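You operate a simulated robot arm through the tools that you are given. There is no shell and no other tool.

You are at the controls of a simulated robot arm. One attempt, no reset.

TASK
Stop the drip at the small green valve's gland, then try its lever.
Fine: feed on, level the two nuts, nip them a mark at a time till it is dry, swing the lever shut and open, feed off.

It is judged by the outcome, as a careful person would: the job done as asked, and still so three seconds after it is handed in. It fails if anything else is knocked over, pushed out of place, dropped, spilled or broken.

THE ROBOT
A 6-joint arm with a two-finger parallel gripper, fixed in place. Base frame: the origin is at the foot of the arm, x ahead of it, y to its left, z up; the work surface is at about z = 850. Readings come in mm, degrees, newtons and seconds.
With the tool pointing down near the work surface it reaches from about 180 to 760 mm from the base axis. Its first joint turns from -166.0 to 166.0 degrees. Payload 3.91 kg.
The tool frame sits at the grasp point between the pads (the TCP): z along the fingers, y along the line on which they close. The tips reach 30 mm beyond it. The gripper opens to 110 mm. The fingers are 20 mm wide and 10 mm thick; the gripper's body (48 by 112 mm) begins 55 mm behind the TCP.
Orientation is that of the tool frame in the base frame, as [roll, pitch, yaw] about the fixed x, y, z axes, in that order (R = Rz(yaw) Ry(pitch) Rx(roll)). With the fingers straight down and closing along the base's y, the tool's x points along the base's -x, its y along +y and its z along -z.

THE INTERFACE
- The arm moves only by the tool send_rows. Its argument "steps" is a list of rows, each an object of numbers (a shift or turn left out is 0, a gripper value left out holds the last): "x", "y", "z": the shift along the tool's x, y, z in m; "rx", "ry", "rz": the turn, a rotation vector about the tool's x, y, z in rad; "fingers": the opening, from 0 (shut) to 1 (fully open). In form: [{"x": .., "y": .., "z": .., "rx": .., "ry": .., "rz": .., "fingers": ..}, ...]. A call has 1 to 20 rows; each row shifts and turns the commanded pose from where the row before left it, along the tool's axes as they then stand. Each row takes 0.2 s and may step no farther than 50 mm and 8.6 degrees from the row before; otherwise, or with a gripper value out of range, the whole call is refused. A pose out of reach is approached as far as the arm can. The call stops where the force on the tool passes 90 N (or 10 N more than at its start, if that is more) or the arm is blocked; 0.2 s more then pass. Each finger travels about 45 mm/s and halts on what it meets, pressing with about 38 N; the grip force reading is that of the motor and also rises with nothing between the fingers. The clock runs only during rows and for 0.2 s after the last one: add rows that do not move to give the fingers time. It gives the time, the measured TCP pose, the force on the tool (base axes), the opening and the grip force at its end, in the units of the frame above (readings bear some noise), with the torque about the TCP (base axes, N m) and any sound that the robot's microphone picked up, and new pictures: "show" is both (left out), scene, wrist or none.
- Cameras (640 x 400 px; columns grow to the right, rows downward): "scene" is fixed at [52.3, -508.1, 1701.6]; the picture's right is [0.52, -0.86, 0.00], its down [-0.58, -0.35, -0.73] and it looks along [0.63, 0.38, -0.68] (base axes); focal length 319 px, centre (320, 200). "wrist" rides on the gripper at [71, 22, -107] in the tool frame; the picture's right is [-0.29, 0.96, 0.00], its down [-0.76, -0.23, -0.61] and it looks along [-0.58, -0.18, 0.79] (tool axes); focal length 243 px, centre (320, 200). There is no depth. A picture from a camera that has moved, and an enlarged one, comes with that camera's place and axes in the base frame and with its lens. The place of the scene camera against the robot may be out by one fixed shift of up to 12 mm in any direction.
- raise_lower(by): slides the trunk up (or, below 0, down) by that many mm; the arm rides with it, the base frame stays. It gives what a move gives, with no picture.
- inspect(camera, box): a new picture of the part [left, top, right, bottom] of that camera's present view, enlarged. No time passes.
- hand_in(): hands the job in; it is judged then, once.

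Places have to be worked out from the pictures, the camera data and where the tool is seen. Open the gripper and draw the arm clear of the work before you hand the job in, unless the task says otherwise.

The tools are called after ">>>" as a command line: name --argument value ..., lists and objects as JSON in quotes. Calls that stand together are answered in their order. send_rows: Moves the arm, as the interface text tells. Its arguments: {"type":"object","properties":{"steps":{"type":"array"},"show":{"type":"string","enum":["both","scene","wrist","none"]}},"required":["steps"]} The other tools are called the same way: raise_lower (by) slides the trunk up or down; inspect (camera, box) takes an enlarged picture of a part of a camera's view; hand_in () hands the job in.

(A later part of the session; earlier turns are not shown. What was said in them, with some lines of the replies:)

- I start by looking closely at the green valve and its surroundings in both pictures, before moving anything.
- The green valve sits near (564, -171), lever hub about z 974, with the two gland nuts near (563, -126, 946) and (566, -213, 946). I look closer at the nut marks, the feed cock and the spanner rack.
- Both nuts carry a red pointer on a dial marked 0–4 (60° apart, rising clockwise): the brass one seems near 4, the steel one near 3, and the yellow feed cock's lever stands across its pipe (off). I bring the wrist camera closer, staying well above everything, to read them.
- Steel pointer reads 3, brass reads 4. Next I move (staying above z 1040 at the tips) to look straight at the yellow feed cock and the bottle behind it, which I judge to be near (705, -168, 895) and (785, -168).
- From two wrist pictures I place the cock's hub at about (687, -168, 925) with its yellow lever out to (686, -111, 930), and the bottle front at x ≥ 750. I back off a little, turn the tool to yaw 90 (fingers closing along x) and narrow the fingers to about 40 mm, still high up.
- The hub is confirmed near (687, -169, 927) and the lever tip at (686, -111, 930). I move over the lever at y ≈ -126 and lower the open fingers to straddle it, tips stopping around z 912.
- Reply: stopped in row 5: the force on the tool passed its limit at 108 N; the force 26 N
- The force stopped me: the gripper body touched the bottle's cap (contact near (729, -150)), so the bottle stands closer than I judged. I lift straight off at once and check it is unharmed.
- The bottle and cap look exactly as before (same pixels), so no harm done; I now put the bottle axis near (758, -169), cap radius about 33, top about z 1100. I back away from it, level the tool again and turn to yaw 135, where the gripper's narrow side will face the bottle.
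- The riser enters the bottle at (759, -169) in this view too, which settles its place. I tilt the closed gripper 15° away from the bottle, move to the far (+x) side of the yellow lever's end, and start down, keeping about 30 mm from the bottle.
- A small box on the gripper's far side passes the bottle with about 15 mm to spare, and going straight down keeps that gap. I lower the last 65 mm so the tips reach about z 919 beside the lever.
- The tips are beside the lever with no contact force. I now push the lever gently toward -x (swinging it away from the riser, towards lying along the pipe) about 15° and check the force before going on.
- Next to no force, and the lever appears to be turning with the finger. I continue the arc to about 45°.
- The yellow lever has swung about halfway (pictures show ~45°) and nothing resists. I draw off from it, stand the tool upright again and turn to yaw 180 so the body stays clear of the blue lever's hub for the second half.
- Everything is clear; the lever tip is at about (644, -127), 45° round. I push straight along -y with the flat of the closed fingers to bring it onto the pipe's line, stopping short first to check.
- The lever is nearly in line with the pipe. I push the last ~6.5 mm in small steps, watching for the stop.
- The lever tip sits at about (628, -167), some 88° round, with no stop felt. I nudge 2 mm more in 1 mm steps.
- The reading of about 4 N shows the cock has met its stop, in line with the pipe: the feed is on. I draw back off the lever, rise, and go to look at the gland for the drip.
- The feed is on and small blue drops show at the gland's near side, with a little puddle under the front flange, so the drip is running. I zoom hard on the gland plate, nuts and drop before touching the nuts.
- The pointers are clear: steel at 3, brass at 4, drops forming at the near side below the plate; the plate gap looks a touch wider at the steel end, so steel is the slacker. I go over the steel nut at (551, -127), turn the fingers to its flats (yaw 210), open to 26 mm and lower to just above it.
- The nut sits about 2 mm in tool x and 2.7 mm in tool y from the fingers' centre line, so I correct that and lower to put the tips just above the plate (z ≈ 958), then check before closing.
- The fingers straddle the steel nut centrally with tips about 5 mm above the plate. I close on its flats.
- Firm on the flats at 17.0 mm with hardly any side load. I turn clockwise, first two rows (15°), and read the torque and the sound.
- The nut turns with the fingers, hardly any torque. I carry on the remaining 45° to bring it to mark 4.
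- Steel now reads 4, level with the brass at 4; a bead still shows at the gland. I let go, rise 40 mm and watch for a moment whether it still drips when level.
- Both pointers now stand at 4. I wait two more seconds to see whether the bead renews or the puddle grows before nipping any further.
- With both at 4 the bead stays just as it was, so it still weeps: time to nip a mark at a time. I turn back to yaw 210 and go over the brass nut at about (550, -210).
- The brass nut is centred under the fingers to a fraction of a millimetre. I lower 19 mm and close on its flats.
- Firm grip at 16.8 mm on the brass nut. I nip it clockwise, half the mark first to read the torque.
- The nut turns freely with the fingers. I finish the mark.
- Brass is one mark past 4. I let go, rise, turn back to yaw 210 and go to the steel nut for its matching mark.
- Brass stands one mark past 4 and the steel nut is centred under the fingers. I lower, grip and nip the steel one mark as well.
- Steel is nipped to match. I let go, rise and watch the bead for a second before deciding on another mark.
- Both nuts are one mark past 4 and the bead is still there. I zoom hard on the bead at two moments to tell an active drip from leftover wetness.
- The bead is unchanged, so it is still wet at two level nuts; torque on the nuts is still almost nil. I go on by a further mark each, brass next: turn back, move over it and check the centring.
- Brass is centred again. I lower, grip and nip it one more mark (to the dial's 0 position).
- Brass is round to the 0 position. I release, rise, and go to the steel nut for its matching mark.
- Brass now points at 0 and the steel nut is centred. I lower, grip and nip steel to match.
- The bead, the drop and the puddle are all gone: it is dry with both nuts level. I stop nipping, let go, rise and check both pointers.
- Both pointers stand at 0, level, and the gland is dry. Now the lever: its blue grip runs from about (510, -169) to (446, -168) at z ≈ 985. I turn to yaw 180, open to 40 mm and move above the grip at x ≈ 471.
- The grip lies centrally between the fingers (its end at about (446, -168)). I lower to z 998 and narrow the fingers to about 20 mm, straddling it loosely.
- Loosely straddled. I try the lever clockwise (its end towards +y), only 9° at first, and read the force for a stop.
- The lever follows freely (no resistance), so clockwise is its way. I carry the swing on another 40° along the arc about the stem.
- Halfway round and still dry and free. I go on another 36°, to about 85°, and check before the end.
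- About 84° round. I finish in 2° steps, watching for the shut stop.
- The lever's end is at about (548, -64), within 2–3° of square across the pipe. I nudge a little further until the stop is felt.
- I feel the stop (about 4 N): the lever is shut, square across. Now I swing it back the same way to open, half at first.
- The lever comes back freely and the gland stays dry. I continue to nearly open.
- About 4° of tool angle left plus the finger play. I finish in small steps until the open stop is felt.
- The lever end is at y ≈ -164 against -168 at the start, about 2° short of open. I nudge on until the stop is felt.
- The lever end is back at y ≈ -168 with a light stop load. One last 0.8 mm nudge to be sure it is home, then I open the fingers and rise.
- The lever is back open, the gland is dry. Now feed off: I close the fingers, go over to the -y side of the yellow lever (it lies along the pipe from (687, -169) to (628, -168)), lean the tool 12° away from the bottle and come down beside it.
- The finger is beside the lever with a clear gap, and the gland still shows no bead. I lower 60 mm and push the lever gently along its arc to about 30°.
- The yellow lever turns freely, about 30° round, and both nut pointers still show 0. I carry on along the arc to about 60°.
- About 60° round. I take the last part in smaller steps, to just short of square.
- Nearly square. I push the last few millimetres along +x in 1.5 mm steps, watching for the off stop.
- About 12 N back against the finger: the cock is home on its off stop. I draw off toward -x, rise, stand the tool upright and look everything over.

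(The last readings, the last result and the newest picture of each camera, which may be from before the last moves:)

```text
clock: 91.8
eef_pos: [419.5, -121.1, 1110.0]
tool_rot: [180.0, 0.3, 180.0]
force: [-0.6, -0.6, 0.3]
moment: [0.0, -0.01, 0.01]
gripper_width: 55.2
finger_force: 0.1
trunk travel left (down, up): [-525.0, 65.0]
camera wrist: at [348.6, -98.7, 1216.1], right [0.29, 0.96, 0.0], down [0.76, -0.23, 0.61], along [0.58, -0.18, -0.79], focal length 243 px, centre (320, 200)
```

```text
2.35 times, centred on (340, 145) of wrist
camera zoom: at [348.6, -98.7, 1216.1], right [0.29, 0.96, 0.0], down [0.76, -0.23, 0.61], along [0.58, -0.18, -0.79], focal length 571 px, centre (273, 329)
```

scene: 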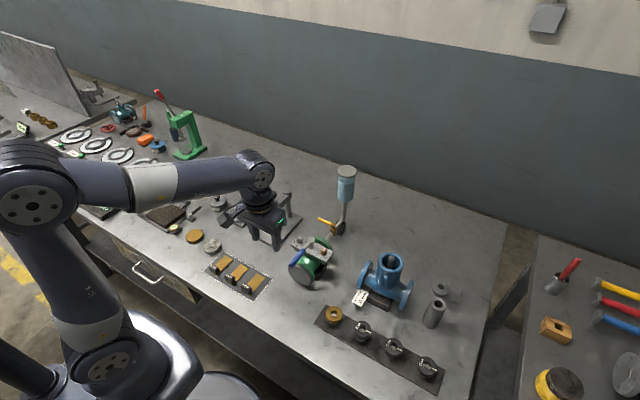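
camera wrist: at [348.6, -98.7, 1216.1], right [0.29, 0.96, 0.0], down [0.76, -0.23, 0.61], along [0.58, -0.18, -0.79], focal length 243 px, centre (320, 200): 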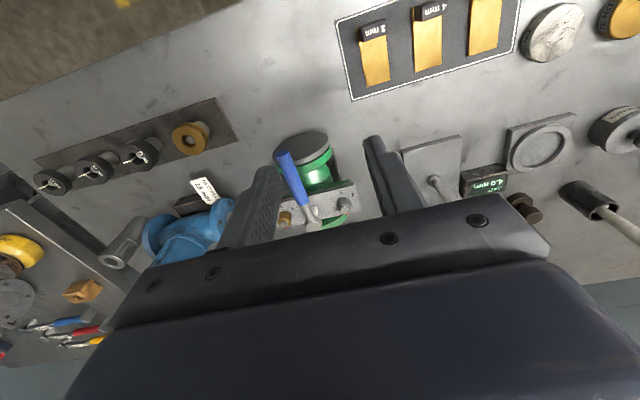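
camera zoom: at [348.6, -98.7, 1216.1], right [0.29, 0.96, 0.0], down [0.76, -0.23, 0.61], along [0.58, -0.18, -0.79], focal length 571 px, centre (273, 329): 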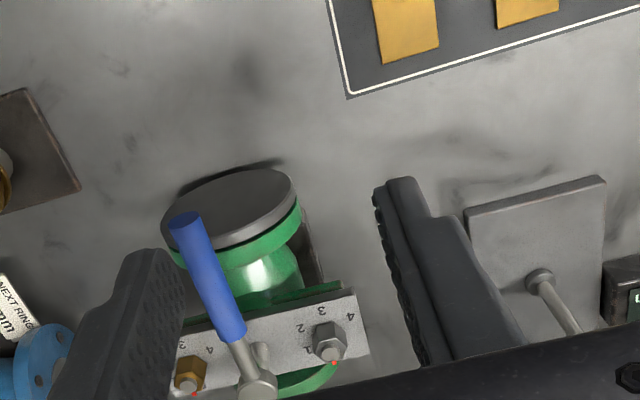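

All looks right: both pointers at 0, gland dry, blue lever open, yellow lever across. I draw the arm well clear, open the gripper fully and compare the cock and bottle with the start.

>>> send_rows --steps '[{"x": 0.02, "z": -0.04, "fingers": 1.0}, {"x": 0.02, "z": -0.04}, {"x": 0.02, "y": -0.01, "z": -0.04}, {"x": 0.01, "y": -0.02, "z": -0.04}, {"y": -0.02, "z": -0.04}, {}]'

>>> inspect --camera "scene" --box '[310, 155, 370, 245]'

>>> inspect --camera "wrist" --box '[280, 80, 430, 230]'

>>> inspect --camera "scene" --box '[60, 140, 300, 300]'

```text
clock: 93.2
eef_pos: [350.5, -172.7, 1311.7]
tool_rot: [-180.0, 0.2, 179.9]
force: [-0.3, -0.6, -0.5]
moment: [0.0, 0.0, 0.0]
gripper_width: 110.1
finger_force: 0.1
trunk travel left (down, up): [-525.0, 65.0]
camera wrist: at [278.9, -150.5, 1417.0], right [0.29, 0.96, 0.0], down [0.76, -0.23, 0.61], along [0.58, -0.18, -0.79], focal length 243 px, centre (320, 200)
```

scene: 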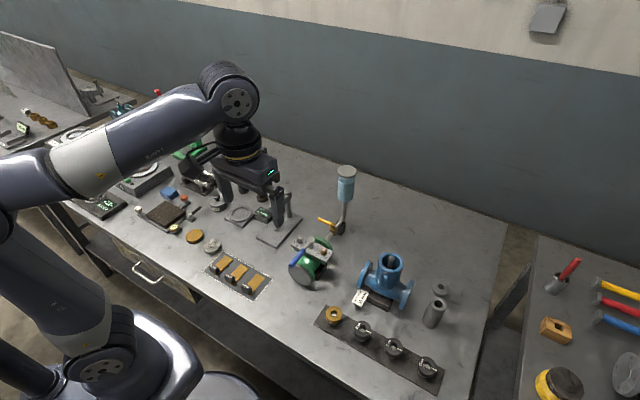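
wrist: 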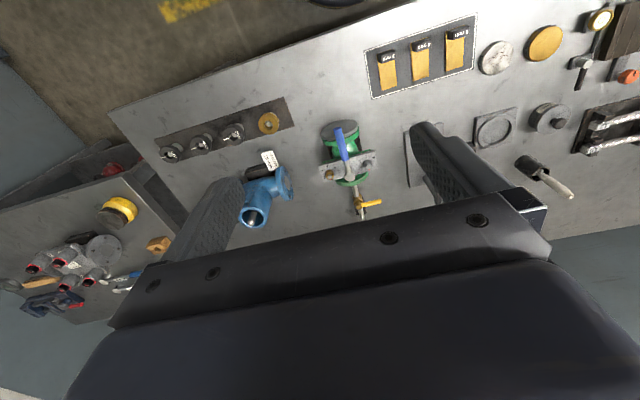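

```text
4.44 times, centred on (340, 200) of scene
camera zoom: at [52.3, -508.1, 1701.6], right [0.52, -0.86, 0.0], down [-0.58, -0.35, -0.73], along [0.63, 0.38, -0.68], focal length 1418 px, centre (231, 200)
```

zoom: 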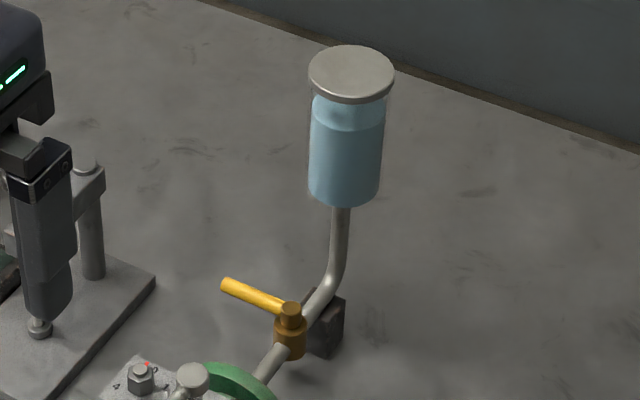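

```text
2.67 times, centred on (355, 155) of wrist
camera zoom: at [278.9, -150.5, 1417.0], right [0.29, 0.96, 0.0], down [0.76, -0.23, 0.61], along [0.58, -0.18, -0.79], focal length 647 px, centre (227, 320)
```

zoom: 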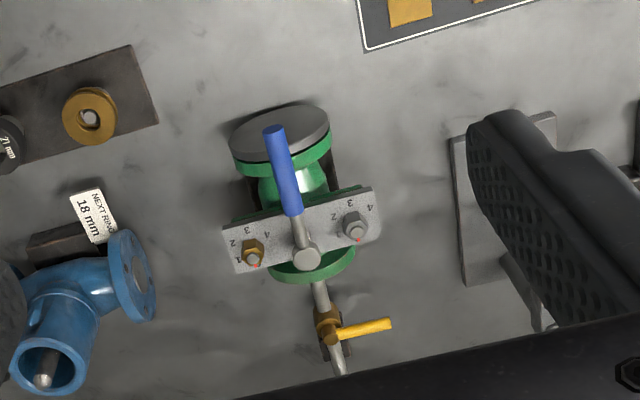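

```text
2.50 times, centred on (180, 220) of scene
camera zoom: at [52.3, -508.1, 1701.6], right [0.52, -0.86, 0.0], down [-0.58, -0.35, -0.73], along [0.63, 0.38, -0.68], focal length 798 px, centre (670, 150)
```

zoom: 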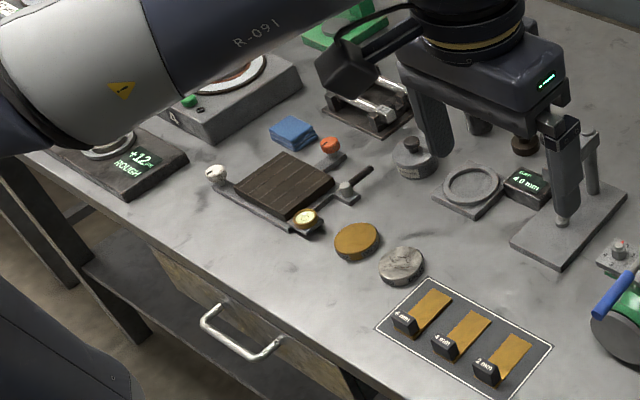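

The yellow cock is exactly where it began (off), and the bottle and everything else on the bench look undisturbed. The nuts are level at 0, the gland is dry, the blue lever is open, the gripper is open and the arm is clear. I hand the job in.

>>> hand_in

```text
The job is handed in.
```

The green valve's gland is dry, and its lever swings fully shut and open again. I have handed the job in.

- **Nuts:** they started uneven, steel at 3 and brass at 4. I brought the steel up to 4, then nipped each nut two more marks. The drip stopped with both pointers level at 0.
- **Lever:** it turned freely to its shut stop and back to its open stop. The gland stayed dry throughout with the feed on.
- **Feed:** the yellow cock is back on its off stop, where it was at the start.

On my first approach to the cock, the gripper pressed on the bottle's cap and tripped the force limit at 108 N. I lifted off at once. In the pictures the bottle, its level and the pipe look the same as at the start. I saw nothing else on the bench out of place.
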